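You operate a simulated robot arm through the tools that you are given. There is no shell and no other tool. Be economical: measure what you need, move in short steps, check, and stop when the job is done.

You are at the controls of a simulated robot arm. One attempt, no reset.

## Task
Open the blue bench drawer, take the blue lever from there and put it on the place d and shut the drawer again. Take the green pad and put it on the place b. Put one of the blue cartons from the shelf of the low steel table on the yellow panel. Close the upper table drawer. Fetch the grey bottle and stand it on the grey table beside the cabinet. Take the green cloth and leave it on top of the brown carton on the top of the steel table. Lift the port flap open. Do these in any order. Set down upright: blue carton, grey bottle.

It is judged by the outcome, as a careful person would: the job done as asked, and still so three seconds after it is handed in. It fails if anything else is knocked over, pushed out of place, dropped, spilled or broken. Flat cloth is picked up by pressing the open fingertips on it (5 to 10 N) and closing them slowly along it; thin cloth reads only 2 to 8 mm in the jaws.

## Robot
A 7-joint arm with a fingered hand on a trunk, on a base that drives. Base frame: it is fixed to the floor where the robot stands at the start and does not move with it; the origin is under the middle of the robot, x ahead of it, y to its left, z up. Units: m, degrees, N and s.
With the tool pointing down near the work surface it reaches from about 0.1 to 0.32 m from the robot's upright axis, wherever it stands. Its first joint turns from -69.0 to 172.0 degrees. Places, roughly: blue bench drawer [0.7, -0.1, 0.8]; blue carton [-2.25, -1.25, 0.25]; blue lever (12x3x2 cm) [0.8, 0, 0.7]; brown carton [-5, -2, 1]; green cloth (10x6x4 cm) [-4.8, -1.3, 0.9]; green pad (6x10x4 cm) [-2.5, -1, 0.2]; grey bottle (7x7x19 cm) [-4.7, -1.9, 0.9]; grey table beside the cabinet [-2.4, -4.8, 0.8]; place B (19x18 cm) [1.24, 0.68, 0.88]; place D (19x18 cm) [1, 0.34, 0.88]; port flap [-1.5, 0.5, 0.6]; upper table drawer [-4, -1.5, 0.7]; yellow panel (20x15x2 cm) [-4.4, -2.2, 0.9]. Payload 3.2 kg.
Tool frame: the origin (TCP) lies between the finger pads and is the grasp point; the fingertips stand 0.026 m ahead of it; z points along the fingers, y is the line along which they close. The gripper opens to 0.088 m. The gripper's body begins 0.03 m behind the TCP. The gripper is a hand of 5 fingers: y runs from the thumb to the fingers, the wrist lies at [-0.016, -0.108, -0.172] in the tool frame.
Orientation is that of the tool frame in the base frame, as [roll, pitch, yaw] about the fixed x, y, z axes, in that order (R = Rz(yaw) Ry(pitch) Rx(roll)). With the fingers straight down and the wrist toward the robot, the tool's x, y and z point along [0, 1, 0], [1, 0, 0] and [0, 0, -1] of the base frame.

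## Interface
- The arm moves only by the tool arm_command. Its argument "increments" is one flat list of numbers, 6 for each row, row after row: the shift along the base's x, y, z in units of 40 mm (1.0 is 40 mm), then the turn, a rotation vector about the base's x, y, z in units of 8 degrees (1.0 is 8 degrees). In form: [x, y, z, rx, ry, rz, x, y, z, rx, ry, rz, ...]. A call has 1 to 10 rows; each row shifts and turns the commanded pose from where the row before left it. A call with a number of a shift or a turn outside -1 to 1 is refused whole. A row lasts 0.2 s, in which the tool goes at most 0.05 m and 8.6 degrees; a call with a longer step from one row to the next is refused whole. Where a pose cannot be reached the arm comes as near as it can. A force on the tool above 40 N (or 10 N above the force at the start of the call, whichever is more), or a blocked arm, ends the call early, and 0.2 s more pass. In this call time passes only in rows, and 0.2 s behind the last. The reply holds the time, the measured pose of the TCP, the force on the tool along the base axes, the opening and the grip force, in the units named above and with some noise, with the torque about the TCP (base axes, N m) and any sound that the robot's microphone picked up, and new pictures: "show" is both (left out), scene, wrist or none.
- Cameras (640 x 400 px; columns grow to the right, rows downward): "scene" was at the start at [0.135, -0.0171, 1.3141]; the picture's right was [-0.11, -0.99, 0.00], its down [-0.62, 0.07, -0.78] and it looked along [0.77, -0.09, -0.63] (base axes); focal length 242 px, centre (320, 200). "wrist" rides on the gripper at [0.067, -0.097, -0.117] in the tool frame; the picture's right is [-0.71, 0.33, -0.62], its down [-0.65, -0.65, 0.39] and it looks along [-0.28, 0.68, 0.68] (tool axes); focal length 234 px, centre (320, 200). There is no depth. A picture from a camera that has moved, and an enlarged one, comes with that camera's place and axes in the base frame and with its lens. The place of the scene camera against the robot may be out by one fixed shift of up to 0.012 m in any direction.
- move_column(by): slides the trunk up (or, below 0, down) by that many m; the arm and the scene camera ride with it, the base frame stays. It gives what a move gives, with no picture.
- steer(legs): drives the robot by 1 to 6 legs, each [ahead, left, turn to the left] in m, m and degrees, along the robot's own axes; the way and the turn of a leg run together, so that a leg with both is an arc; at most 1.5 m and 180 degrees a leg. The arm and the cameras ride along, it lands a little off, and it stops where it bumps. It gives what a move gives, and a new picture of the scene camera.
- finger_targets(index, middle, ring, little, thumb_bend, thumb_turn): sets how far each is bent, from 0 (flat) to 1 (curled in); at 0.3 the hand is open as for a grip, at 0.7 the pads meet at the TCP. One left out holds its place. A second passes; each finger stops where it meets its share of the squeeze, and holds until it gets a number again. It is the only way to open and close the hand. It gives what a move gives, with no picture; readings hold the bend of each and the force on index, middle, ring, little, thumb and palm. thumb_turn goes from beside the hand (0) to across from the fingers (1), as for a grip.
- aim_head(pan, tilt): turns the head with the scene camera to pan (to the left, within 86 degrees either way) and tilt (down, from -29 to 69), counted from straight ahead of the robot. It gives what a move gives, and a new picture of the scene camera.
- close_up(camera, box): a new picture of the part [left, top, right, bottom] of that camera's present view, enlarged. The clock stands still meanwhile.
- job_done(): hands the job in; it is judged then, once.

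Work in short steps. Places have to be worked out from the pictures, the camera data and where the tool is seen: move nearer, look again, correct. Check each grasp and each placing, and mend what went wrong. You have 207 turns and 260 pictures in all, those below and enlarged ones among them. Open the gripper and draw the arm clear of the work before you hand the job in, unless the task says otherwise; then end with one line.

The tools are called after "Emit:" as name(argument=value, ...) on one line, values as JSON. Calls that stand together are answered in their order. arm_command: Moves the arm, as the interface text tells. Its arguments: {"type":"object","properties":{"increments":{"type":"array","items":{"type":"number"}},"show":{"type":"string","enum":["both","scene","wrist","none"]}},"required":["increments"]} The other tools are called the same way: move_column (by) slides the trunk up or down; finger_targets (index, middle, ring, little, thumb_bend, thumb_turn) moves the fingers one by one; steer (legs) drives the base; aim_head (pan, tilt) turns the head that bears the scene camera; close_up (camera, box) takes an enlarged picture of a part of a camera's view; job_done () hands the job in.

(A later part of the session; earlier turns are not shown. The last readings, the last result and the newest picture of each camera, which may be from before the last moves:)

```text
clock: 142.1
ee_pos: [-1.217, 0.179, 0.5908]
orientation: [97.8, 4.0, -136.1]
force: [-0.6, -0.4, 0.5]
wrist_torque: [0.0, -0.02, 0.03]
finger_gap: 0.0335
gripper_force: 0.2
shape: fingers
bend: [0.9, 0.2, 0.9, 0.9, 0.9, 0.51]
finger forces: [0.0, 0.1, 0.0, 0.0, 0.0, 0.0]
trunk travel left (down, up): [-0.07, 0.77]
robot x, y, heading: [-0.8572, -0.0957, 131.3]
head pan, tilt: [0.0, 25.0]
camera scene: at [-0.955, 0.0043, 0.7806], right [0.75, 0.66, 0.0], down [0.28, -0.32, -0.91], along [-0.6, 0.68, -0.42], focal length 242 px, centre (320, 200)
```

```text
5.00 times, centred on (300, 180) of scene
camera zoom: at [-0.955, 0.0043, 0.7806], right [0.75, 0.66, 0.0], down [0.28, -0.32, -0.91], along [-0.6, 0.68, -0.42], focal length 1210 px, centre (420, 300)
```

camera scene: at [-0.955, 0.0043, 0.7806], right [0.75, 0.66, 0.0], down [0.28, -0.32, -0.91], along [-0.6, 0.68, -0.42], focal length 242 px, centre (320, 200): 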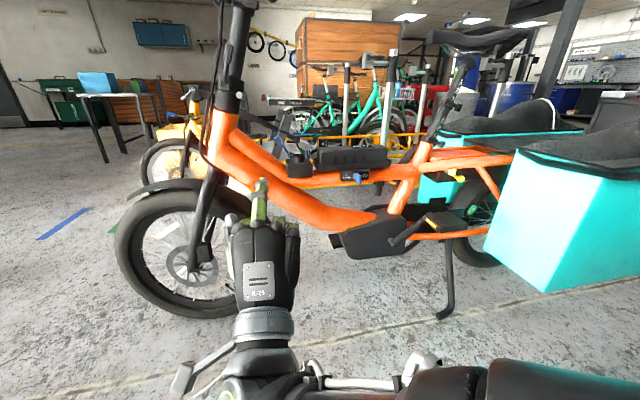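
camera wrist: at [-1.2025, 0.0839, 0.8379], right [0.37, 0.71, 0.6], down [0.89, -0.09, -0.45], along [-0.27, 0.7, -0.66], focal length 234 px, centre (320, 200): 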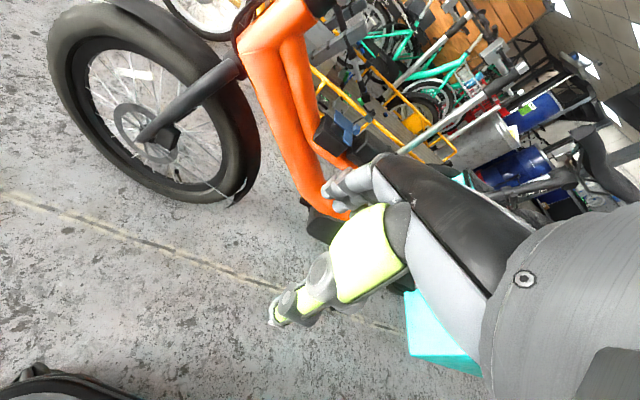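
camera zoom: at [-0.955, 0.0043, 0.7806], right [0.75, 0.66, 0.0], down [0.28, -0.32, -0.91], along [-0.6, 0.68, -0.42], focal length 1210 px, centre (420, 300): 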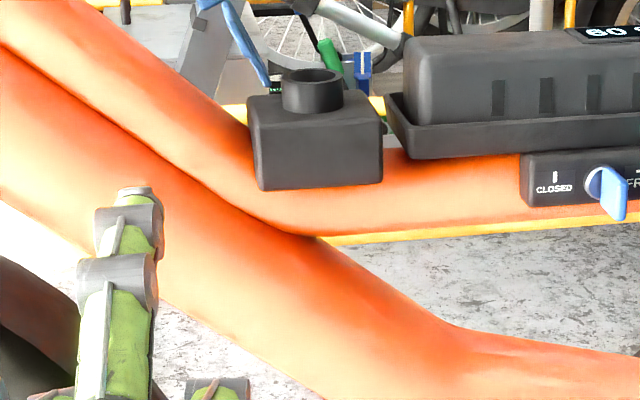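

The flap stays open. Next is the blue carton at (-2.25,-1.25) on the low table's shelf (z≈0.19), table front faces heading -126°. I slide left away from the bike, then turn to face the table.

Emit:
steer(legs=[[-0.1, 0.75, 0], [0, 0, 103]])

Emit:
aim_head(pan=0, tilt=15)

```text
clock: 150.6
ee_pos: [-1.5167, -1.0811, 0.5914]
orientation: [97.8, 4.0, -30.5]
force: [-0.3, 0.0, 0.3]
wrist_torque: [0.02, -0.04, -0.03]
finger_gap: 0.0337
gripper_force: 0.2
shape: fingers
bend: [0.9, 0.2, 0.9, 0.9, 0.9, 0.51]
finger forces: [0.0, 0.0, 0.1, 0.1, 0.0, 0.0]
trunk travel left (down, up): [-0.07, 0.77]
robot x, y, heading: [-1.3489, -0.6655, -123.0]
head pan, tilt: [0.0, 25.0]
camera scene: at [-1.4253, -0.7915, 0.7806], right [-0.84, 0.54, 0.0], down [0.23, 0.35, -0.91], along [-0.49, -0.76, -0.42], focal length 242 px, centre (320, 200)
```

scene: 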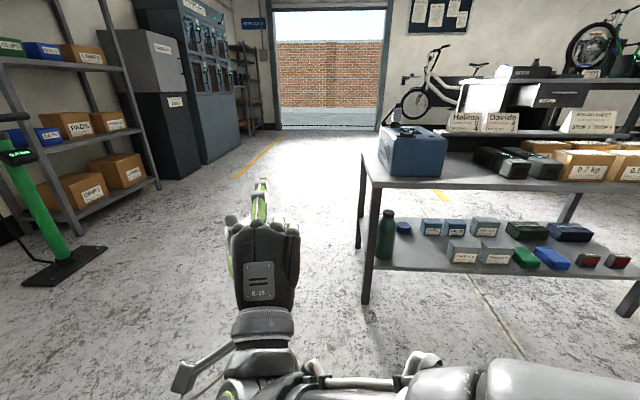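

```text
clock: 151.3
ee_pos: [-1.5169, -1.0816, 0.5898]
orientation: [97.9, 4.0, -30.8]
force: [-0.9, 0.2, -0.4]
wrist_torque: [0.0, -0.01, -0.01]
finger_gap: 0.0338
gripper_force: 0.1
shape: fingers
bend: [0.9, 0.2, 0.9, 0.9, 0.9, 0.51]
finger forces: [0.0, 0.0, 0.1, 0.1, 0.0, 0.1]
trunk travel left (down, up): [-0.07, 0.77]
robot x, y, heading: [-1.3465, -0.6602, -123.2]
head pan, tilt: [0.0, 15.0]
camera scene: at [-1.426, -0.7926, 0.7968], right [-0.84, 0.54, 0.0], down [0.14, 0.22, -0.97], along [-0.53, -0.81, -0.26], focal length 242 px, centre (320, 200)
```

scene: 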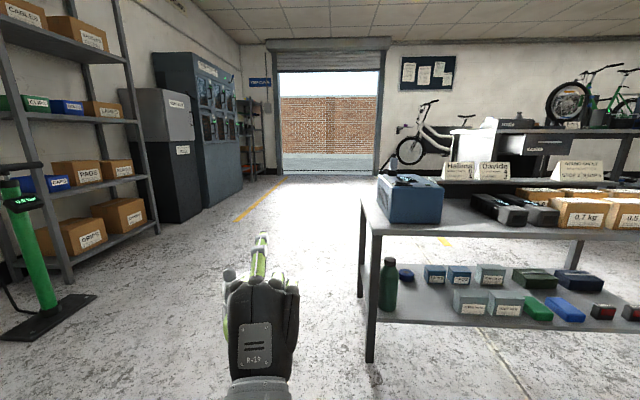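

Emit:
close_up(camera="scene", box=[360, 230, 600, 350])

```text
2.67 times, centred on (480, 290) of scene
camera zoom: at [-1.426, -0.7926, 0.7968], right [-0.84, 0.54, 0.0], down [0.14, 0.22, -0.97], along [-0.53, -0.81, -0.26], focal length 646 px, centre (-107, -40)
```

zoom: 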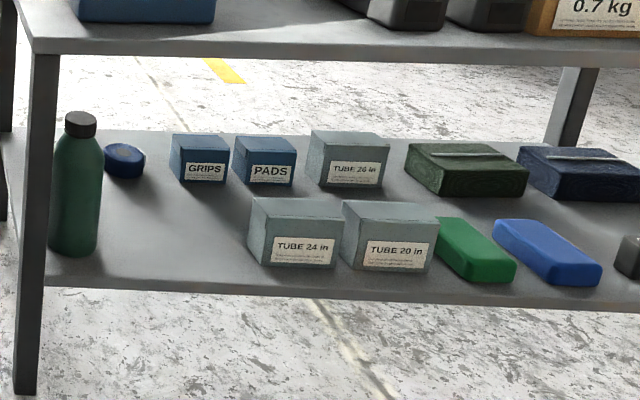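

Emit:
close_up(camera="scene", box=[395, 250, 475, 300])

```text
8.00 times, centred on (435, 275) of scene
camera zoom: at [-1.426, -0.7926, 0.7968], right [-0.84, 0.54, 0.0], down [0.14, 0.22, -0.97], along [-0.53, -0.81, -0.26], focal length 1936 px, centre (-600, -400)
```

zoom: 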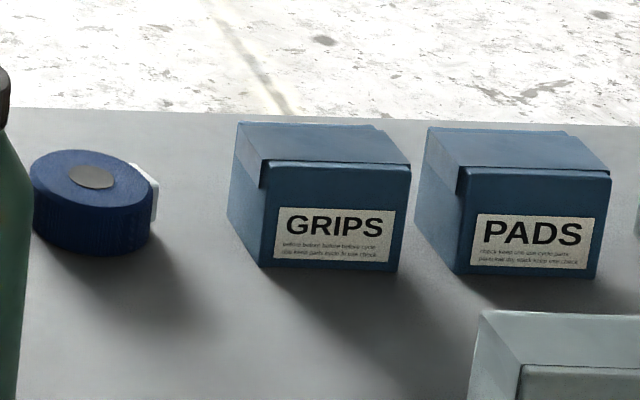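

GRIPS carton is ~7 wide × 6 tall × 4.5 deep, ~0.2 m inside the shelf edge, gaps of 3 cm beside it. I'll grip it sideways with a horizontal hand; first test rolling the hand so it closes horizontally, and open it.

Emit:
finger_targets(index=0.3, middle=0.3, ring=0.3, little=0.3, thumb_bend=0.3, thumb_turn=1.0)

Emit:
arm_command(increments=[0, 0, 0, -0.51, -0.79, 0, 0, 0, 0, -0.51, -0.79, 0, 0, 0, 0, -0.51, -0.79, 0, 0, 0, 0, -0.51, -0.79, 0, 0, 0, 0, -0.51, -0.79, 0, 0, 0, 0, -0.51, -0.79, 0, 0, 0, 0, -0.51, -0.79, 0, 0, 0, 0, -0.51, -0.79, 0, 0, 0, 0, -0.51, -0.79, 0, 0, 0, 0, -0.51, -0.79, 0], show="scene")

```text
clock: 152.3
ee_pos: [-1.5157, -1.0801, 0.5913]
orientation: [97.9, 4.0, -30.6]
force: [0.1, -0.9, -0.4]
wrist_torque: [0.01, -0.01, -0.01]
finger_gap: 0.0873
gripper_force: 0.0
shape: fingers
bend: [0.3, 0.3, 0.3, 0.3, 0.3, 0.97]
finger forces: [0.0, 0.0, 0.0, 0.1, 0.0, 0.0]
trunk travel left (down, up): [-0.07, 0.77]
robot x, y, heading: [-1.3451, -0.6643, -123.0]
head pan, tilt: [0.0, 15.0]
```

```text
clock: 154.5
ee_pos: [-1.5161, -1.0814, 0.5899]
orientation: [91.4, -71.3, -26.3]
force: [0.4, 0.0, 0.1]
wrist_torque: [-0.05, 0.0, -0.01]
finger_gap: 0.0877
gripper_force: 0.1
shape: fingers
bend: [0.3, 0.3, 0.3, 0.3, 0.3, 0.97]
finger forces: [0.0, 0.1, 0.0, 0.0, 0.1, 0.0]
trunk travel left (down, up): [-0.07, 0.77]
robot x, y, heading: [-1.3443, -0.6656, -123.0]
head pan, tilt: [0.0, 15.0]
camera scene: at [-1.426, -0.7926, 0.7969], right [-0.84, 0.54, 0.0], down [0.14, 0.22, -0.97], along [-0.53, -0.81, -0.26], focal length 242 px, centre (320, 200)
```

scene: 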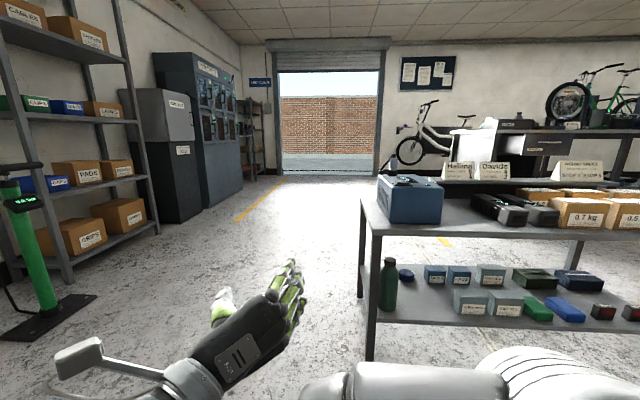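

Works. Finish the roll, then test lowering to shelf height in free space.

Emit:
arm_command(increments=[0, 0, 0, -0.51, -0.79, 0, 0, 0, 0, -0.51, -0.79, 0], show="none")

Emit:
move_column(by=-0.07)

Emit:
arm_command(increments=[0, 0, -0.9, 0, 0, 0, 0, 0, -0.9, 0, 0, 0, 0, 0, -0.9, 0, 0, 0, 0, 0, -0.9, 0, 0, 0, 0, 0, -0.9, 0, 0, 0, 0, 0, -0.9, 0, 0, 0, 0, 0, -0.9, 0, 0, 0], show="scene")

```text
clock: 155.1
ee_pos: [-1.5154, -1.0812, 0.5901]
orientation: [67.4, -85.7, -2.6]
force: [-0.8, 0.9, -0.1]
wrist_torque: [0.0, 0.03, -0.03]
finger_gap: 0.0875
gripper_force: 0.1
shape: fingers
bend: [0.3, 0.3, 0.3, 0.3, 0.3, 0.97]
finger forces: [0.0, 0.0, 0.0, 0.0, 0.0, 0.1]
trunk travel left (down, up): [-0.07, 0.77]
robot x, y, heading: [-1.3463, -0.6659, -123.0]
head pan, tilt: [0.0, 15.0]
```

```text
clock: 156.2
ee_pos: [-1.5161, -1.0815, 0.5212]
orientation: [66.4, -85.6, -1.6]
force: [0.2, 0.4, -1.1]
wrist_torque: [-0.02, -0.01, 0.01]
finger_gap: 0.0876
gripper_force: 0.0
shape: fingers
bend: [0.3, 0.3, 0.3, 0.3, 0.3, 0.97]
finger forces: [0.0, 0.0, 0.1, 0.0, 0.0, 0.1]
trunk travel left (down, up): [0.0, 0.84]
robot x, y, heading: [-1.3441, -0.665, -123.2]
head pan, tilt: [0.0, 15.0]
```

```text
clock: 157.8
ee_pos: [-1.5247, -1.0861, 0.273]
orientation: [64.4, -86.3, 0.0]
force: [0.5, -0.3, -0.3]
wrist_torque: [0.06, 0.02, 0.01]
finger_gap: 0.0876
gripper_force: 0.1
shape: fingers
bend: [0.3, 0.3, 0.3, 0.3, 0.3, 0.97]
finger forces: [0.0, 0.1, 0.0, 0.0, 0.0, 0.0]
out of reach, approached as far as the arm can: row 7
trunk travel left (down, up): [0.0, 0.84]
robot x, y, heading: [-1.3507, -0.6639, -123.1]
head pan, tilt: [0.0, 15.0]
camera scene: at [-1.426, -0.7926, 0.7269], right [-0.84, 0.54, 0.0], down [0.14, 0.22, -0.97], along [-0.53, -0.81, -0.26], focal length 242 px, centre (320, 200)
```

scene: 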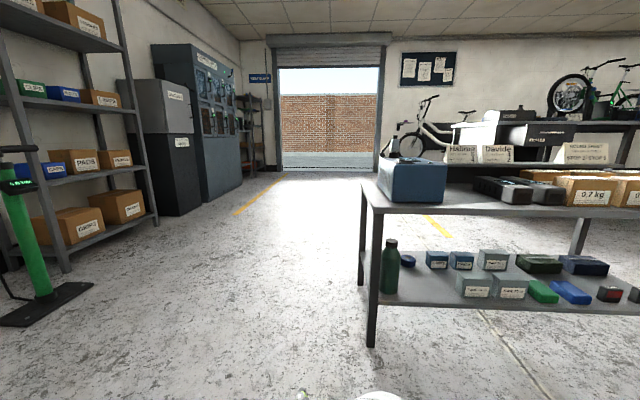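

Nearly at the limit horizontally (z 0.27). I pitch the hand 24° downward to gain reach and lower to 0.235.

Emit:
arm_command(increments=[0, 0, 0, 0.83, -0.54, 0, 0, 0, 0, 0.83, -0.54, 0, 0, 0, 0, 0.83, -0.54, 0, 0, 0, -0.5, 0, 0, 0, 0, 0, -0.45, 0, 0, 0], show="none")

Emit:
aim_head(pan=0, tilt=40)

```text
clock: 159.0
ee_pos: [-1.5222, -1.0839, 0.2367]
orientation: [178.6, -68.0, -112.9]
force: [0.5, 0.9, 0.6]
wrist_torque: [0.02, -0.01, -0.02]
finger_gap: 0.0879
gripper_force: 0.1
shape: fingers
bend: [0.3, 0.3, 0.3, 0.3, 0.3, 0.97]
finger forces: [0.0, 0.0, 0.0, 0.0, 0.0, 0.1]
trunk travel left (down, up): [0.0, 0.84]
robot x, y, heading: [-1.3468, -0.6664, -123.1]
head pan, tilt: [0.0, 15.0]
```

```text
clock: 159.9
ee_pos: [-1.5221, -1.0826, 0.2354]
orientation: [178.6, -68.2, -112.9]
force: [-0.9, 0.1, -0.5]
wrist_torque: [0.0, 0.0, 0.0]
finger_gap: 0.0876
gripper_force: 0.0
shape: fingers
bend: [0.3, 0.3, 0.3, 0.3, 0.3, 0.97]
finger forces: [0.0, 0.0, 0.0, 0.0, 0.0, 0.0]
trunk travel left (down, up): [0.0, 0.84]
robot x, y, heading: [-1.3469, -0.6642, -122.9]
head pan, tilt: [0.0, 40.0]
camera scene: at [-1.4214, -0.7856, 0.6874], right [-0.84, 0.54, 0.0], down [0.35, 0.54, -0.77], along [-0.42, -0.64, -0.64], focal length 242 px, centre (320, 200)
```

scene: 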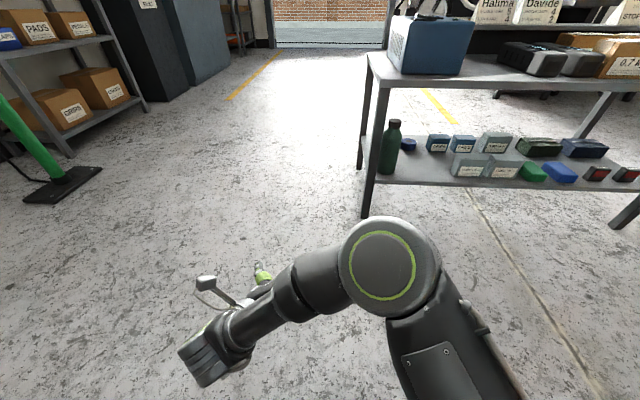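

The elbow (z≈0.48) would meet the table top. I test extending further forward at this height.

Emit:
arm_command(increments=[-0.43, -0.67, 0, 0, 0, 0, -0.43, -0.67, 0, 0, 0, 0, -0.43, -0.67, 0, 0, 0, 0], show="scene")

```text
clock: 160.7
ee_pos: [-1.5734, -1.1624, 0.2332]
orientation: [178.6, -68.1, -113.0]
force: [0.4, -0.6, 0.0]
wrist_torque: [-0.01, -0.04, -0.03]
finger_gap: 0.0874
gripper_force: 0.0
shape: fingers
bend: [0.3, 0.3, 0.3, 0.3, 0.3, 0.97]
finger forces: [0.0, 0.0, 0.0, 0.1, 0.1, 0.1]
trunk travel left (down, up): [0.0, 0.84]
robot x, y, heading: [-1.3499, -0.6662, -123.1]
head pan, tilt: [0.0, 40.0]
camera scene: at [-1.4214, -0.7856, 0.6873], right [-0.84, 0.54, 0.0], down [0.35, 0.54, -0.77], along [-0.42, -0.64, -0.64], focal length 242 px, centre (320, 200)
```

scene: 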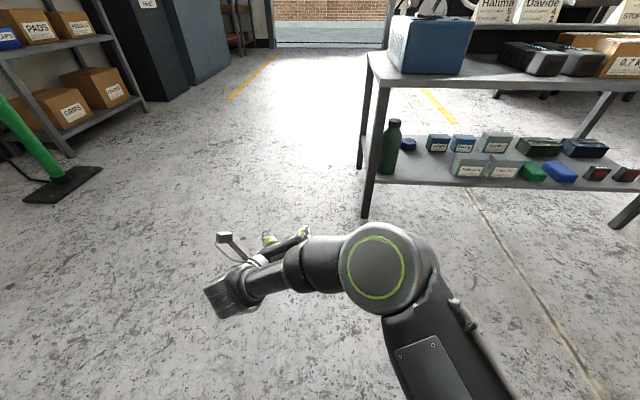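

Extended, the elbow sits lower and further back; approaching from the back of the table needs only 0.15 m reach-in, so I'll go round. Drive around the table's left end and turn to face its back side.

Emit:
steer(legs=[[1.42, 0.448, 0], [0.477, -0.879, 0], [0, 0, 177]])

Emit:
aim_head(pan=0, tilt=30)

```text
clock: 179.8
ee_pos: [-2.4469, -1.5262, 0.2343]
orientation: [178.6, -68.1, 61.5]
force: [-0.4, 1.0, 0.6]
wrist_torque: [0.03, -0.01, 0.01]
finger_gap: 0.0877
gripper_force: 0.0
shape: fingers
bend: [0.3, 0.3, 0.3, 0.3, 0.3, 0.97]
finger forces: [0.0, 0.1, 0.0, 0.0, 0.1, 0.1]
trunk travel left (down, up): [0.0, 0.84]
robot x, y, heading: [-2.7178, -1.9984, 51.6]
head pan, tilt: [0.0, 40.0]
camera scene: at [-2.6349, -1.9003, 0.6873], right [0.78, -0.62, 0.0], down [-0.4, -0.5, -0.77], along [0.48, 0.6, -0.64], focal length 242 px, centre (320, 200)
```

scene: 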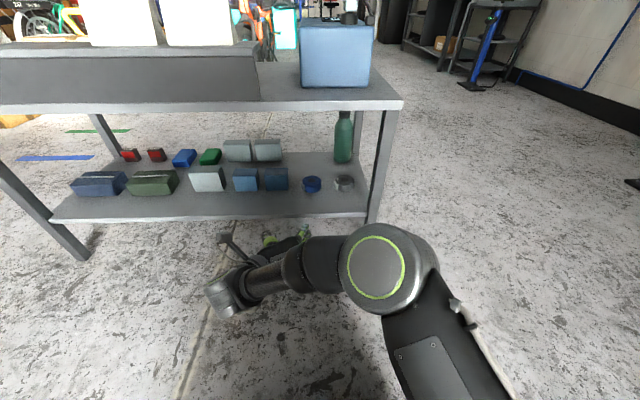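

```text
clock: 180.5
ee_pos: [-2.4458, -1.5256, 0.2337]
orientation: [178.7, -68.1, 61.4]
force: [-0.2, -0.5, 0.4]
wrist_torque: [0.0, 0.04, 0.01]
finger_gap: 0.0876
gripper_force: 0.1
shape: fingers
bend: [0.3, 0.3, 0.3, 0.3, 0.3, 0.97]
finger forces: [0.0, 0.1, 0.1, 0.1, 0.1, 0.0]
trunk travel left (down, up): [0.0, 0.84]
robot x, y, heading: [-2.7123, -1.9974, 51.4]
head pan, tilt: [0.0, 30.0]
camera scene: at [-2.6315, -1.8961, 0.7026], right [0.78, -0.62, 0.0], down [-0.31, -0.39, -0.87], along [0.54, 0.68, -0.5], focal length 242 px, centre (320, 200)
```

scene: 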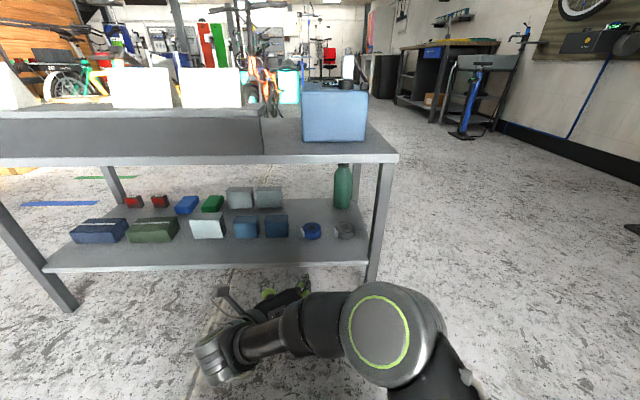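

Emit:
close_up(camera="scene", box=[180, 180, 380, 310])

```text
3.08 times, centred on (280, 245) of scene
camera zoom: at [-2.6315, -1.8961, 0.7026], right [0.78, -0.62, 0.0], down [-0.31, -0.39, -0.87], along [0.54, 0.68, -0.5], focal length 745 px, centre (443, 62)
```

zoom: 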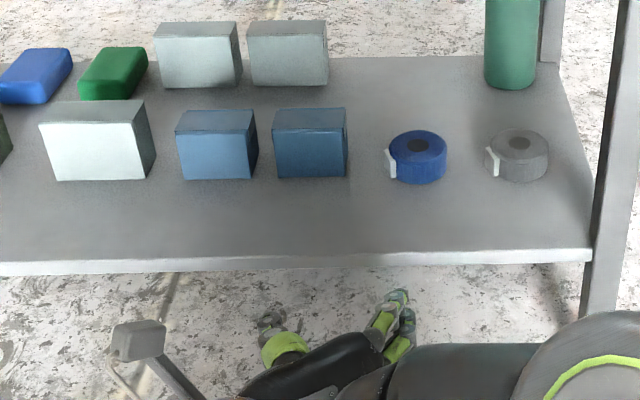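

GRIPS's box: center ≈(-2.332,-1.292), 7.2 cm wide, normal 54.3°. I align the hand's yaw, raise 1 cm, slide left 4 cm, and approach 12 cm.

Emit:
arm_command(increments=[0, 0, 0.27, 0, 0, -0.7], show="none")

Emit:
steer(legs=[[0.12, 0.046, 0]])

Emit:
close_up(camera="scene", box=[180, 200, 380, 330])

```text
clock: 180.9
ee_pos: [-2.4473, -1.5259, 0.2441]
orientation: [178.6, -68.2, 55.9]
force: [-0.8, 0.0, -0.3]
wrist_torque: [-0.03, 0.03, -0.02]
finger_gap: 0.0878
gripper_force: 0.1
shape: fingers
bend: [0.3, 0.3, 0.3, 0.3, 0.3, 0.97]
finger forces: [0.1, 0.0, 0.0, 0.0, 0.0, 0.0]
trunk travel left (down, up): [0.0, 0.84]
robot x, y, heading: [-2.7202, -1.9988, 51.3]
head pan, tilt: [0.0, 30.0]
```

```text
clock: 182.2
ee_pos: [-2.4093, -1.406, 0.2453]
orientation: [178.9, -68.1, 55.4]
force: [-0.7, -0.2, -0.6]
wrist_torque: [0.02, -0.01, 0.02]
finger_gap: 0.0878
gripper_force: 0.1
shape: fingers
bend: [0.3, 0.3, 0.3, 0.3, 0.3, 0.97]
finger forces: [0.1, 0.1, 0.0, 0.1, 0.0, 0.0]
trunk travel left (down, up): [0.0, 0.84]
robot x, y, heading: [-2.684, -1.883, 51.5]
head pan, tilt: [0.0, 30.0]
camera scene: at [-2.5948, -1.7762, 0.7027], right [0.78, -0.62, 0.0], down [-0.31, -0.39, -0.87], along [0.54, 0.68, -0.5], focal length 242 px, centre (320, 200)
```

scene: 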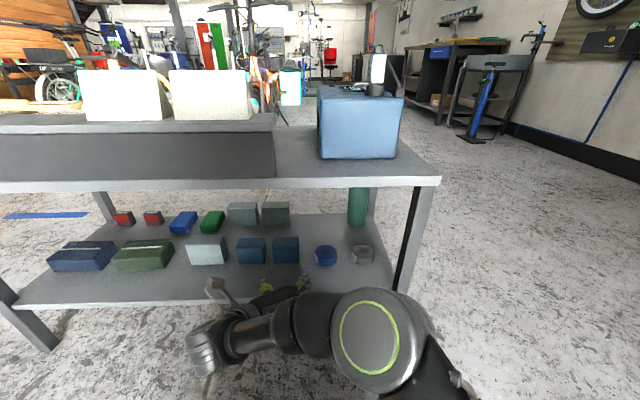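

```text
3.08 times, centred on (280, 265) of scene
camera zoom: at [-2.5948, -1.7762, 0.7027], right [0.78, -0.62, 0.0], down [-0.31, -0.39, -0.87], along [0.54, 0.68, -0.5], focal length 745 px, centre (443, 0)
```

zoom: 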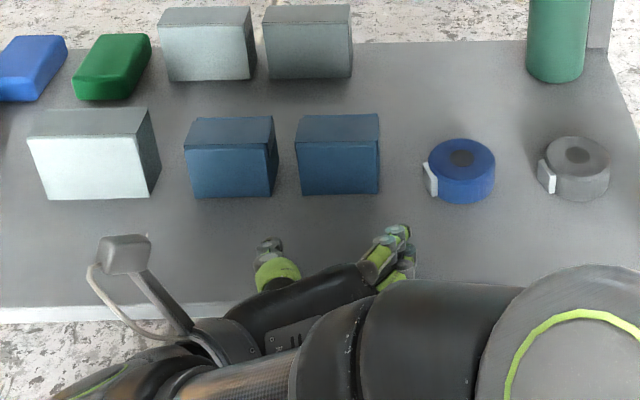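

Aligned laterally. Advance 9 cm and look.

Emit:
arm_command(increments=[0.46, 0.6, 0, 0, 0, 0, 0.46, 0.6, 0, 0, 0, 0, 0.46, 0.6, 0, 0, 0, 0], show="none")

Emit:
close_up(camera="scene", box=[200, 210, 360, 310])

```text
clock: 183.0
ee_pos: [-2.3546, -1.3362, 0.2439]
orientation: [178.7, -68.2, 55.7]
force: [-0.2, -0.2, -0.5]
wrist_torque: [0.05, 0.02, 0.0]
finger_gap: 0.0875
gripper_force: 0.1
shape: fingers
bend: [0.3, 0.3, 0.3, 0.3, 0.3, 0.97]
finger forces: [0.0, 0.0, 0.0, 0.1, 0.0, 0.0]
trunk travel left (down, up): [0.0, 0.84]
robot x, y, heading: [-2.6809, -1.8762, 51.4]
head pan, tilt: [0.0, 30.0]
```

```text
4.00 times, centred on (280, 260) of scene
camera zoom: at [-2.5948, -1.7762, 0.7027], right [0.78, -0.62, 0.0], down [-0.31, -0.39, -0.87], along [0.54, 0.68, -0.5], focal length 968 px, centre (480, -40)
```

zoom: 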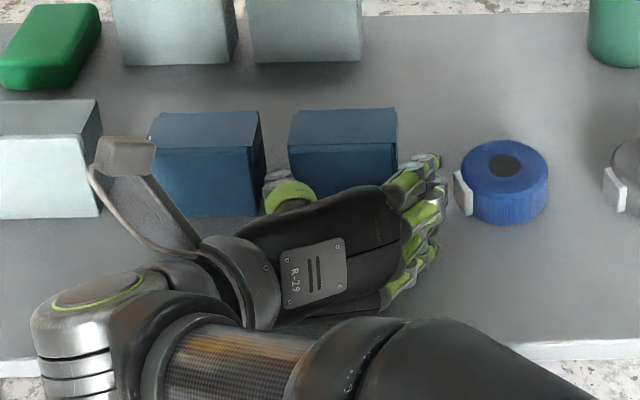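

Thumb slightly too close; shift 8 mm left, then advance the remaining 4.5 cm.

Emit:
arm_command(increments=[-0.16, 0.12, 0, 0, 0, 0, 0.22, 0.3, 0, 0, 0, 0, 0.22, 0.3, 0, 0, 0, 0, 0.2, 0.28, 0, 0, 0, 0], show="none")

Emit:
close_up(camera="scene", box=[200, 210, 360, 310])

```text
clock: 184.0
ee_pos: [-2.3418, -1.3052, 0.2457]
orientation: [178.9, -68.2, 56.1]
force: [-0.6, 0.2, 0.0]
wrist_torque: [-0.01, -0.05, -0.01]
finger_gap: 0.0883
gripper_force: 0.0
shape: fingers
bend: [0.3, 0.3, 0.3, 0.3, 0.3, 0.97]
finger forces: [0.0, 0.0, 0.0, 0.0, 0.2, 0.1]
out of reach, approached as far as the arm can: row 3, 4
trunk travel left (down, up): [0.0, 0.84]
robot x, y, heading: [-2.6816, -1.8763, 51.5]
head pan, tilt: [0.0, 30.0]
```

```text
4.00 times, centred on (280, 260) of scene
camera zoom: at [-2.5948, -1.7762, 0.7027], right [0.78, -0.62, 0.0], down [-0.31, -0.39, -0.87], along [0.54, 0.68, -0.5], focal length 968 px, centre (480, -40)
```

zoom: 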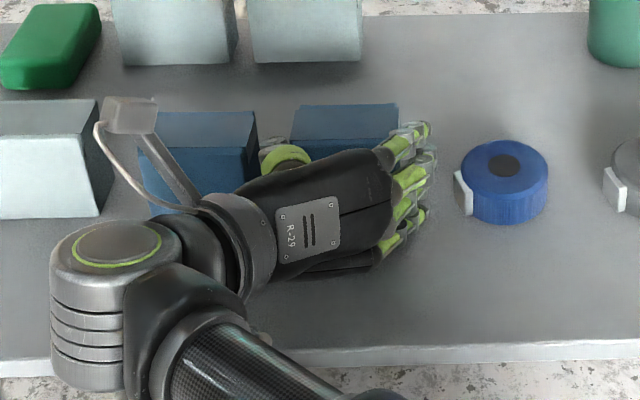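

Arm at its reach limit; I drive the base ahead 2 cm and view.

Emit:
steer(legs=[[0.02, 0.001, 0]])

Emit:
close_up(camera="scene", box=[200, 210, 360, 310])

```text
clock: 184.8
ee_pos: [-2.3305, -1.2885, 0.2469]
orientation: [179.5, -68.3, 55.6]
force: [-0.1, -1.1, -0.3]
wrist_torque: [0.0, -0.02, 0.0]
finger_gap: 0.0885
gripper_force: 0.0
shape: fingers
bend: [0.3, 0.3, 0.3, 0.3, 0.3, 0.97]
finger forces: [0.0, 0.0, 0.0, 0.0, 0.0, 0.0]
trunk travel left (down, up): [0.0, 0.84]
robot x, y, heading: [-2.6721, -1.8615, 51.4]
head pan, tilt: [0.0, 30.0]
camera scene: at [-2.5832, -1.7599, 0.7027], right [0.78, -0.62, 0.0], down [-0.31, -0.39, -0.87], along [0.54, 0.68, -0.5], focal length 242 px, centre (320, 200)
```

scene: 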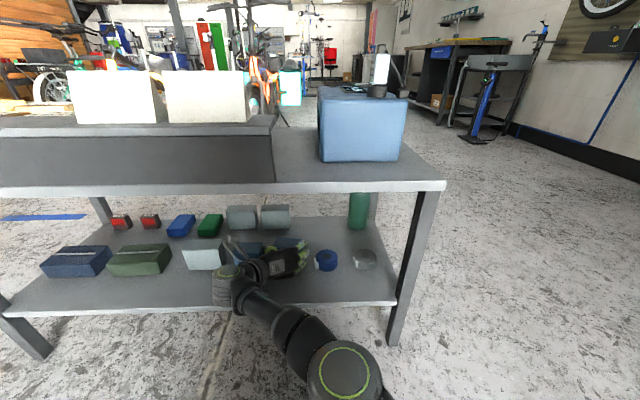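

```text
4.00 times, centred on (280, 260) of scene
camera zoom: at [-2.5832, -1.7599, 0.7027], right [0.78, -0.62, 0.0], down [-0.31, -0.39, -0.87], along [0.54, 0.68, -0.5], focal length 968 px, centre (480, -40)
```

zoom: 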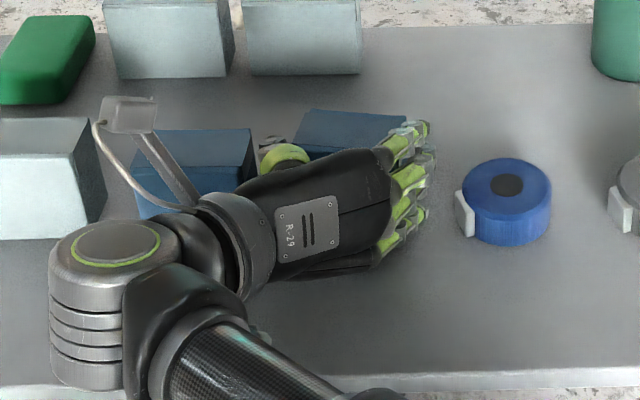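

The carton was turned slightly by contact. Close the hand gently now.

Emit:
finger_targets(index=0.55, middle=0.55, ring=0.55, little=0.55, thumb_bend=0.5)

Emit:
close_up(camera="scene", box=[200, 210, 360, 310])

```text
clock: 185.8
ee_pos: [-2.3305, -1.2891, 0.2469]
orientation: [179.5, -68.4, 55.6]
force: [1.4, -1.6, 3.3]
wrist_torque: [-0.12, -0.24, -0.1]
finger_gap: 0.0838
gripper_force: 30.8
shape: fingers
bend: [0.42, 0.45, 0.46, 0.5, 0.31, 0.96]
finger forces: [10.7, 7.2, 6.2, 6.3, 30.1, 0.0]
trunk travel left (down, up): [0.0, 0.84]
robot x, y, heading: [-2.6723, -1.8626, 51.4]
head pan, tilt: [0.0, 30.0]
```

```text
4.00 times, centred on (280, 260) of scene
camera zoom: at [-2.5834, -1.7603, 0.7028], right [0.78, -0.62, 0.0], down [-0.31, -0.39, -0.87], along [0.54, 0.68, -0.5], focal length 968 px, centre (480, -40)
```

zoom: 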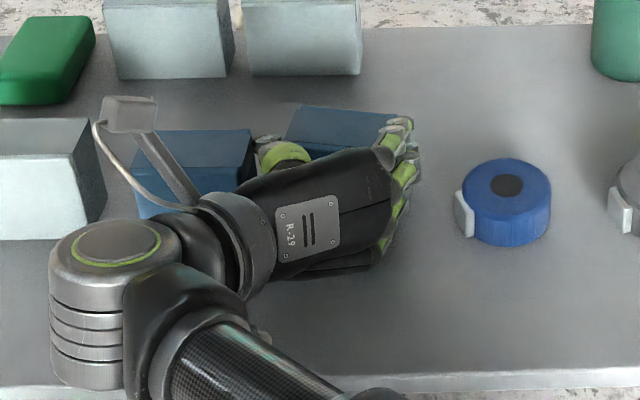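

Firm grip on all fingers (30 N). Lift 4 cm and check.

Emit:
arm_command(increments=[0, 0, 0.3, 0, 0, 0, 0, 0, 0.4, 0, 0, 0, 0, 0, 0.4, 0, 0, 0], show="none")

Emit:
close_up(camera="scene", box=[200, 190, 360, 290])

```text
clock: 186.6
ee_pos: [-2.331, -1.29, 0.2891]
orientation: [179.5, -68.3, 55.8]
force: [0.4, -0.4, -1.1]
wrist_torque: [-0.01, 0.01, 0.04]
finger_gap: 0.0839
gripper_force: 28.6
shape: fingers
bend: [0.43, 0.46, 0.47, 0.5, 0.31, 0.95]
finger forces: [9.8, 7.0, 5.6, 5.4, 29.5, 0.0]
trunk travel left (down, up): [0.0, 0.84]
robot x, y, heading: [-2.6704, -1.8597, 51.5]
head pan, tilt: [0.0, 30.0]
```

```text
4.00 times, centred on (280, 240) of scene
camera zoom: at [-2.5832, -1.7597, 0.7026], right [0.78, -0.62, 0.0], down [-0.31, -0.39, -0.87], along [0.54, 0.68, -0.5], focal length 968 px, centre (480, 40)
```

zoom: 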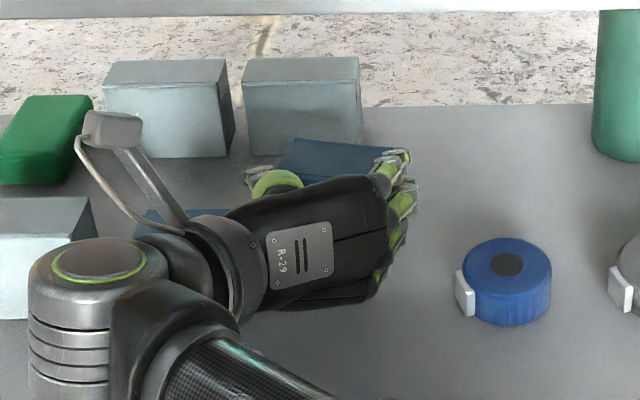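

Holding. Raise 3 cm more and withdraw from the table.

Emit:
arm_command(increments=[0, 0, 0.4, 0, 0, 0, 0, 0, 0.3, 0, 0, 0], show="none")

Emit:
steer(legs=[[-0.4, -0.01, 0]])

Emit:
close_up(camera="scene", box=[130, 150, 390, 300])

```text
clock: 187.2
ee_pos: [-2.329, -1.2895, 0.3165]
orientation: [179.8, -68.3, 55.4]
force: [0.0, -0.1, -1.1]
wrist_torque: [-0.01, 0.01, 0.0]
finger_gap: 0.0837
gripper_force: 28.5
shape: fingers
bend: [0.43, 0.46, 0.47, 0.5, 0.31, 0.95]
finger forces: [9.9, 7.0, 5.6, 5.5, 29.5, 0.1]
trunk travel left (down, up): [0.0, 0.84]
robot x, y, heading: [-2.669, -1.8625, 51.4]
head pan, tilt: [0.0, 30.0]
```

```text
clock: 189.7
ee_pos: [-2.5717, -1.6095, 0.3169]
orientation: [179.3, -68.3, 55.8]
force: [-0.4, -0.5, -1.0]
wrist_torque: [-0.01, 0.02, -0.01]
finger_gap: 0.0837
gripper_force: 27.9
shape: fingers
bend: [0.43, 0.46, 0.47, 0.5, 0.31, 0.95]
finger forces: [9.8, 6.9, 5.5, 5.4, 29.4, 0.0]
trunk travel left (down, up): [0.0, 0.84]
robot x, y, heading: [-2.9111, -2.1806, 51.2]
head pan, tilt: [0.0, 30.0]
camera scene: at [-2.8258, -2.08, 0.7026], right [0.78, -0.62, 0.0], down [-0.31, -0.39, -0.87], along [0.54, 0.68, -0.5], focal length 242 px, centre (320, 200)
```

scene: 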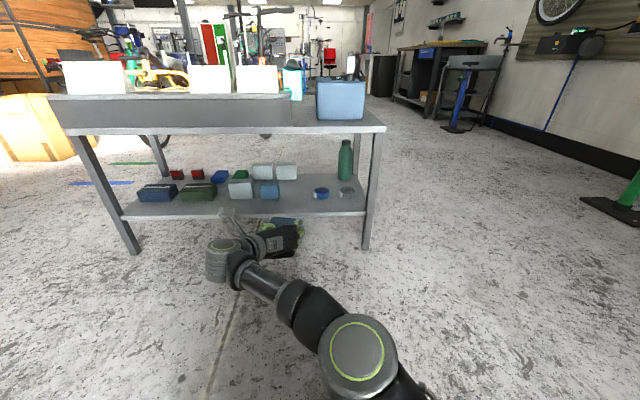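

```text
2.46 times, centred on (260, 225) of scene
camera zoom: at [-2.8258, -2.08, 0.7026], right [0.78, -0.62, 0.0], down [-0.31, -0.39, -0.87], along [0.54, 0.68, -0.5], focal length 596 px, centre (468, 138)
```

zoom: 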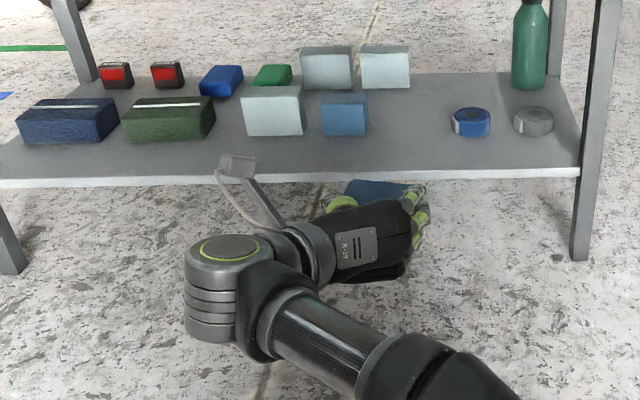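

The rest of the shelf looks undisturbed. Raise the trunk and turn toward the steel table at the far side.

Emit:
move_column(by=0.72)

Emit:
steer(legs=[[0, 0, 125]])

Emit:
aim_head(pan=0, tilt=20)

```text
refused: 0.72 is not a number from -0.4 to 0.4
```

```text
clock: 195.3
ee_pos: [-3.5777, -2.2408, 0.3174]
orientation: [179.5, -68.4, -178.7]
force: [-0.3, -0.5, -1.2]
wrist_torque: [-0.02, -0.03, 0.0]
finger_gap: 0.084
gripper_force: 27.1
shape: fingers
bend: [0.43, 0.46, 0.47, 0.51, 0.31, 0.95]
finger forces: [9.3, 6.6, 5.2, 4.3, 27.4, 0.0]
trunk travel left (down, up): [0.0, 0.84]
robot x, y, heading: [-2.9128, -2.1823, 177.3]
head pan, tilt: [0.0, 30.0]
camera scene: at [-3.0541, -2.183, 0.7026], right [0.05, 1.0, 0.0], down [0.5, -0.02, -0.87], along [-0.86, 0.04, -0.5], focal length 242 px, centre (320, 200)
```

scene: 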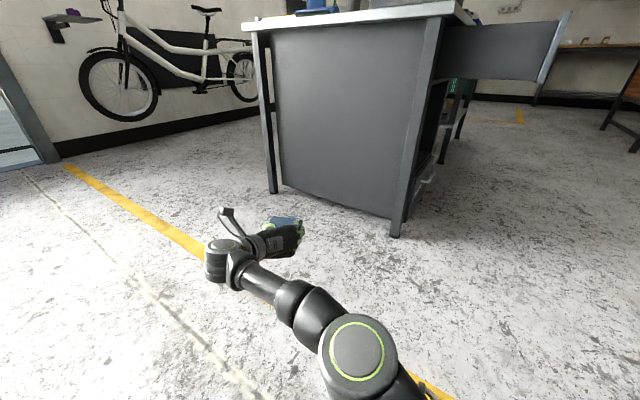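

```text
clock: 196.0
ee_pos: [-3.5775, -2.2418, 0.3169]
orientation: [179.6, -68.3, -178.7]
force: [0.4, -0.9, -0.4]
wrist_torque: [0.01, -0.02, 0.04]
finger_gap: 0.0831
gripper_force: 26.5
shape: fingers
bend: [0.43, 0.46, 0.47, 0.51, 0.31, 0.95]
finger forces: [9.4, 6.7, 5.3, 4.3, 27.4, 0.0]
trunk travel left (down, up): [0.0, 0.84]
robot x, y, heading: [-2.9138, -2.1839, 177.2]
head pan, tilt: [0.0, 20.0]
camera scene: at [-3.0568, -2.1829, 0.7186], right [0.05, 1.0, 0.0], down [0.34, -0.02, -0.94], along [-0.94, 0.05, -0.34], focal length 242 px, centre (320, 200)
```

scene: 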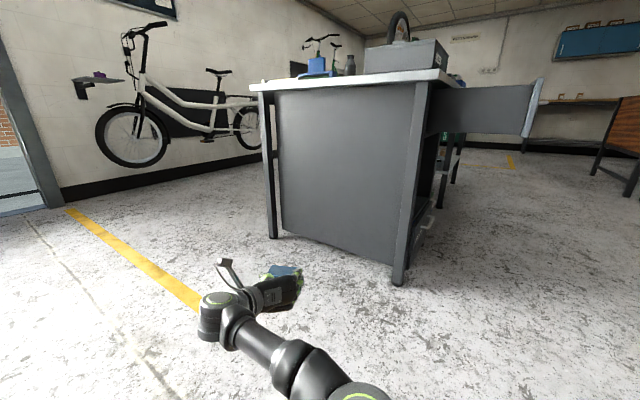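

Raise the trunk in two steps and look from above.

Emit:
move_column(by=0.4)

Emit:
move_column(by=0.32)

Emit:
aim_head(pan=0, tilt=25)

```text
clock: 199.8
ee_pos: [-3.5771, -2.2403, 0.7167]
orientation: [179.2, -68.3, -178.3]
force: [-0.6, 0.4, -0.8]
wrist_torque: [0.03, -0.04, 0.0]
finger_gap: 0.0834
gripper_force: 26.6
shape: fingers
bend: [0.43, 0.46, 0.47, 0.51, 0.31, 0.95]
finger forces: [9.3, 6.6, 5.2, 4.4, 27.3, 0.0]
trunk travel left (down, up): [-0.4, 0.44]
robot x, y, heading: [-2.9143, -2.182, 177.4]
head pan, tilt: [0.0, 20.0]
```

```text
clock: 203.0
ee_pos: [-3.5776, -2.2398, 1.0365]
orientation: [179.5, -68.3, -178.6]
force: [-0.2, -1.4, -0.4]
wrist_torque: [0.01, 0.05, 0.0]
finger_gap: 0.0835
gripper_force: 26.0
shape: fingers
bend: [0.43, 0.46, 0.47, 0.51, 0.31, 0.95]
finger forces: [9.2, 6.6, 5.3, 4.3, 27.3, 0.0]
trunk travel left (down, up): [-0.72, 0.12]
robot x, y, heading: [-2.9155, -2.1816, 177.6]
head pan, tilt: [0.0, 20.0]
```

```text
clock: 203.7
ee_pos: [-3.5778, -2.24, 1.0365]
orientation: [179.6, -68.3, -178.7]
force: [0.0, -0.4, -1.2]
wrist_torque: [0.01, -0.08, -0.03]
finger_gap: 0.0834
gripper_force: 26.3
shape: fingers
bend: [0.43, 0.46, 0.47, 0.51, 0.31, 0.95]
finger forces: [9.2, 6.6, 5.3, 4.4, 27.3, 0.0]
trunk travel left (down, up): [-0.72, 0.12]
robot x, y, heading: [-2.9116, -2.1844, 177.0]
head pan, tilt: [0.0, 25.0]
camera scene: at [-3.056, -2.183, 1.4306], right [0.05, 1.0, 0.0], down [0.42, -0.02, -0.91], along [-0.91, 0.04, -0.42], focal length 242 px, centre (320, 200)
```

scene: 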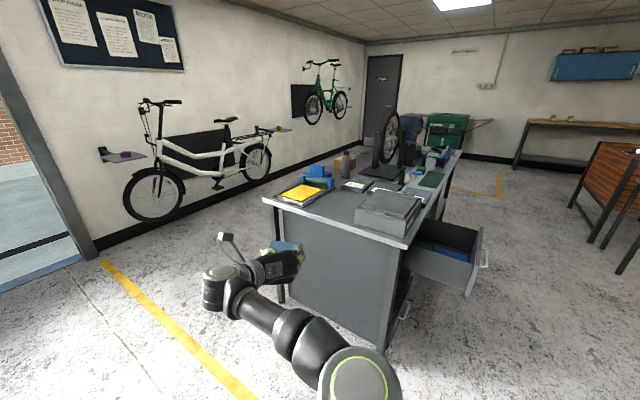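

Emit:
close_up(camera="scene", box=[250, 130, 500, 290])

```text
2.50 times, centred on (375, 210) of scene
camera zoom: at [-3.056, -2.183, 1.4306], right [0.05, 1.0, 0.0], down [0.42, -0.02, -0.91], along [-0.91, 0.04, -0.42], focal length 605 px, centre (182, 175)
```

zoom: 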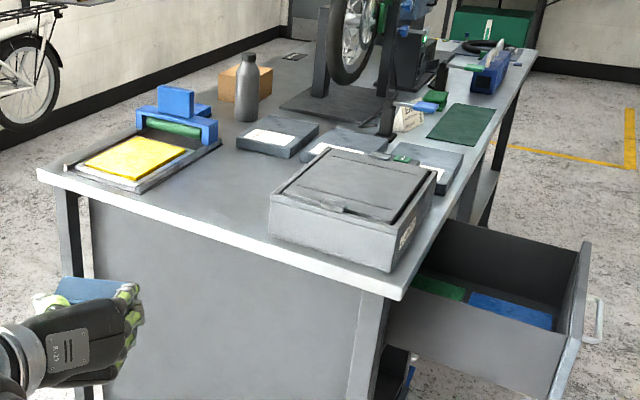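

The yellow panel is at ≈(-4.32,-2.25), table end faces heading 144°. I turn to 144° and slide left to stand in front of it, still 0.2 m short.

Emit:
steer(legs=[[0, 0, -33], [0.24, 0.788, 0]])

Emit:
aim_head(pan=0, tilt=35)

Emit:
close_up(camera="scene", box=[200, 120, 440, 280])

```text
clock: 209.7
ee_pos: [-4.159, -2.399, 1.0373]
orientation: [179.6, -68.3, 149.5]
force: [-0.5, -0.9, -0.8]
wrist_torque: [0.01, -0.02, 0.02]
finger_gap: 0.0833
gripper_force: 26.0
shape: fingers
bend: [0.43, 0.46, 0.47, 0.51, 0.31, 0.95]
finger forces: [9.0, 6.5, 5.2, 4.0, 26.6, 0.0]
trunk travel left (down, up): [-0.72, 0.12]
robot x, y, heading: [-3.564, -2.7014, 145.3]
head pan, tilt: [0.0, 25.0]
camera scene: at [-3.6815, -2.6254, 1.4306], right [0.57, 0.82, 0.0], down [0.35, -0.24, -0.91], along [-0.75, 0.52, -0.42], focal length 242 px, centre (320, 200)
```

scene: 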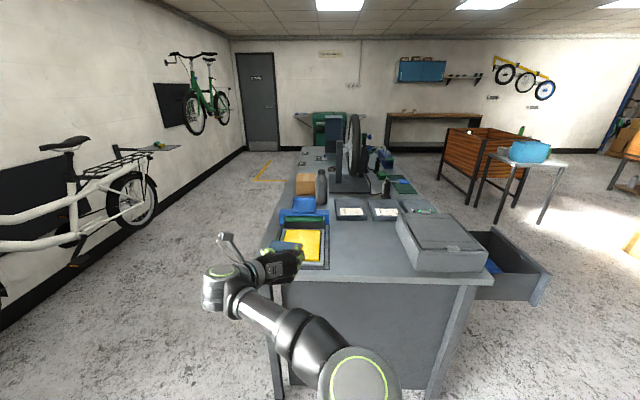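

```text
clock: 210.4
ee_pos: [-4.1598, -2.398, 1.0375]
orientation: [179.5, -68.3, 149.6]
force: [-0.1, -0.4, -1.0]
wrist_torque: [0.01, -0.01, 0.02]
finger_gap: 0.0831
gripper_force: 26.0
shape: fingers
bend: [0.43, 0.46, 0.47, 0.51, 0.31, 0.95]
finger forces: [9.0, 6.5, 5.1, 4.1, 26.6, 0.0]
trunk travel left (down, up): [-0.72, 0.12]
robot x, y, heading: [-3.5617, -2.6991, 145.3]
head pan, tilt: [0.0, 35.0]
camera scene: at [-3.6779, -2.6275, 1.4149], right [0.57, 0.82, 0.0], down [0.47, -0.33, -0.82], along [-0.67, 0.47, -0.57], focal length 242 px, centre (320, 200)
```

scene: 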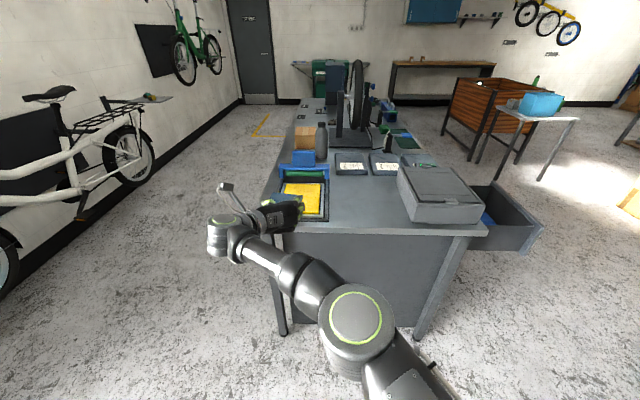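

```text
2.50 times, centred on (320, 200) of scene
camera zoom: at [-3.6779, -2.6275, 1.4149], right [0.57, 0.82, 0.0], down [0.47, -0.33, -0.82], along [-0.67, 0.47, -0.57], focal length 605 px, centre (320, 200)
```

zoom: 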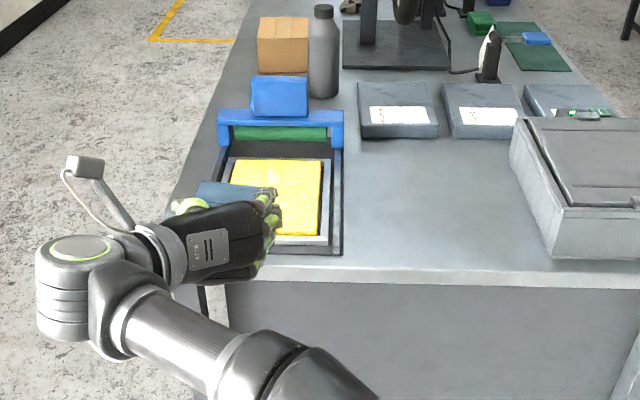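

Panel center ≈(-4.317,-2.257). Drive ahead 0.19, right 0.027, then check.

Emit:
steer(legs=[[0.19, -0.027, 0]])

Emit:
close_up(camera="scene", box=[220, 150, 380, 270])

```text
clock: 212.0
ee_pos: [-4.298, -2.2678, 1.0362]
orientation: [179.7, -68.3, 149.4]
force: [0.5, -0.1, -1.4]
wrist_torque: [-0.01, -0.06, -0.02]
finger_gap: 0.0835
gripper_force: 25.7
shape: fingers
bend: [0.43, 0.46, 0.47, 0.51, 0.31, 0.95]
finger forces: [9.0, 6.5, 5.2, 4.1, 26.7, 0.0]
trunk travel left (down, up): [-0.72, 0.12]
robot x, y, heading: [-3.7059, -2.5731, 145.3]
head pan, tilt: [0.0, 35.0]
camera scene: at [-3.8178, -2.4981, 1.4148], right [0.57, 0.82, 0.0], down [0.47, -0.33, -0.82], along [-0.67, 0.47, -0.57], focal length 242 px, centre (320, 200)
```

scene: 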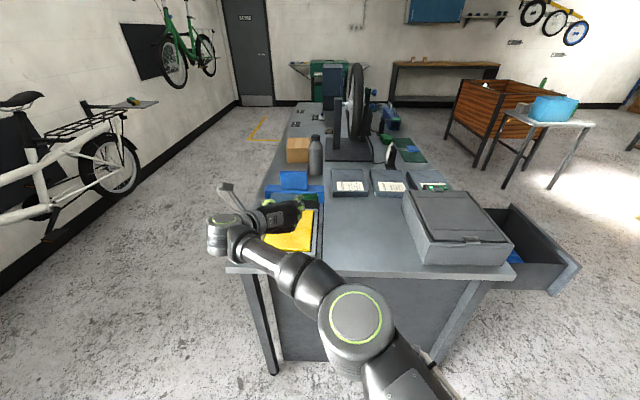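

```text
3.33 times, centred on (300, 210) of scene
camera zoom: at [-3.8178, -2.4981, 1.4148], right [0.57, 0.82, 0.0], down [0.47, -0.33, -0.82], along [-0.67, 0.47, -0.57], focal length 807 px, centre (387, 167)
```

zoom: 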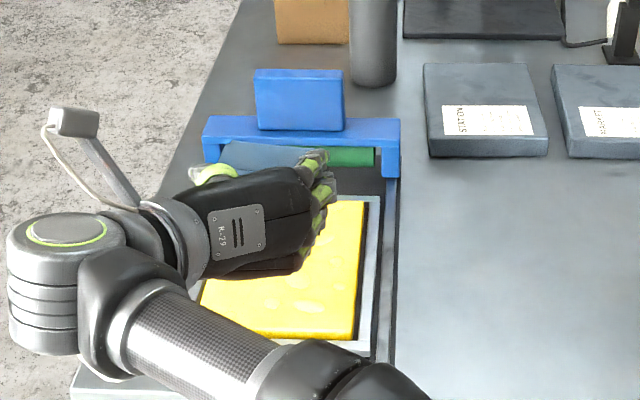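

Positioned over the panel. Lower by trunk 5 cm, then feel down.

Emit:
move_column(by=-0.055)

Emit:
arm_command(increments=[-0.15, 0.1, -0.1, 0, 0, 0, 0, 0, -0.1, 0, 0, 0, 0, 0, -0.1, 0, 0, 0, 0, 0, -0.1, 0, 0, 0], show="none")

Emit:
close_up(camera="scene", box=[220, 150, 380, 270])

```text
clock: 212.9
ee_pos: [-4.2996, -2.2697, 0.9822]
orientation: [179.7, -68.3, 149.4]
force: [-0.8, -1.2, -1.0]
wrist_torque: [0.01, -0.01, -0.02]
finger_gap: 0.0835
gripper_force: 26.0
shape: fingers
bend: [0.43, 0.46, 0.47, 0.51, 0.31, 0.95]
finger forces: [9.0, 6.5, 5.2, 4.0, 26.7, 0.0]
trunk travel left (down, up): [-0.665, 0.175]
robot x, y, heading: [-3.7022, -2.5656, 145.3]
head pan, tilt: [0.0, 35.0]
```

```text
clock: 213.9
ee_pos: [-4.3043, -2.2656, 0.9651]
orientation: [179.4, -68.3, 149.6]
force: [-1.0, 0.0, -0.8]
wrist_torque: [0.0, -0.04, 0.0]
finger_gap: 0.0831
gripper_force: 25.6
shape: fingers
bend: [0.43, 0.46, 0.47, 0.51, 0.31, 0.95]
finger forces: [9.0, 6.5, 5.2, 4.1, 26.7, 0.0]
trunk travel left (down, up): [-0.665, 0.175]
robot x, y, heading: [-3.7002, -2.5709, 145.3]
head pan, tilt: [0.0, 35.0]
```

```text
3.33 times, centred on (300, 210) of scene
camera zoom: at [-3.8175, -2.4986, 1.3598], right [0.57, 0.82, 0.0], down [0.47, -0.33, -0.82], along [-0.67, 0.47, -0.57], focal length 807 px, centre (387, 167)
```

zoom: 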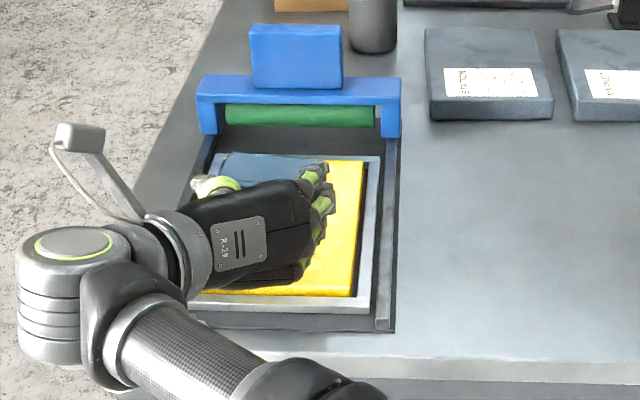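

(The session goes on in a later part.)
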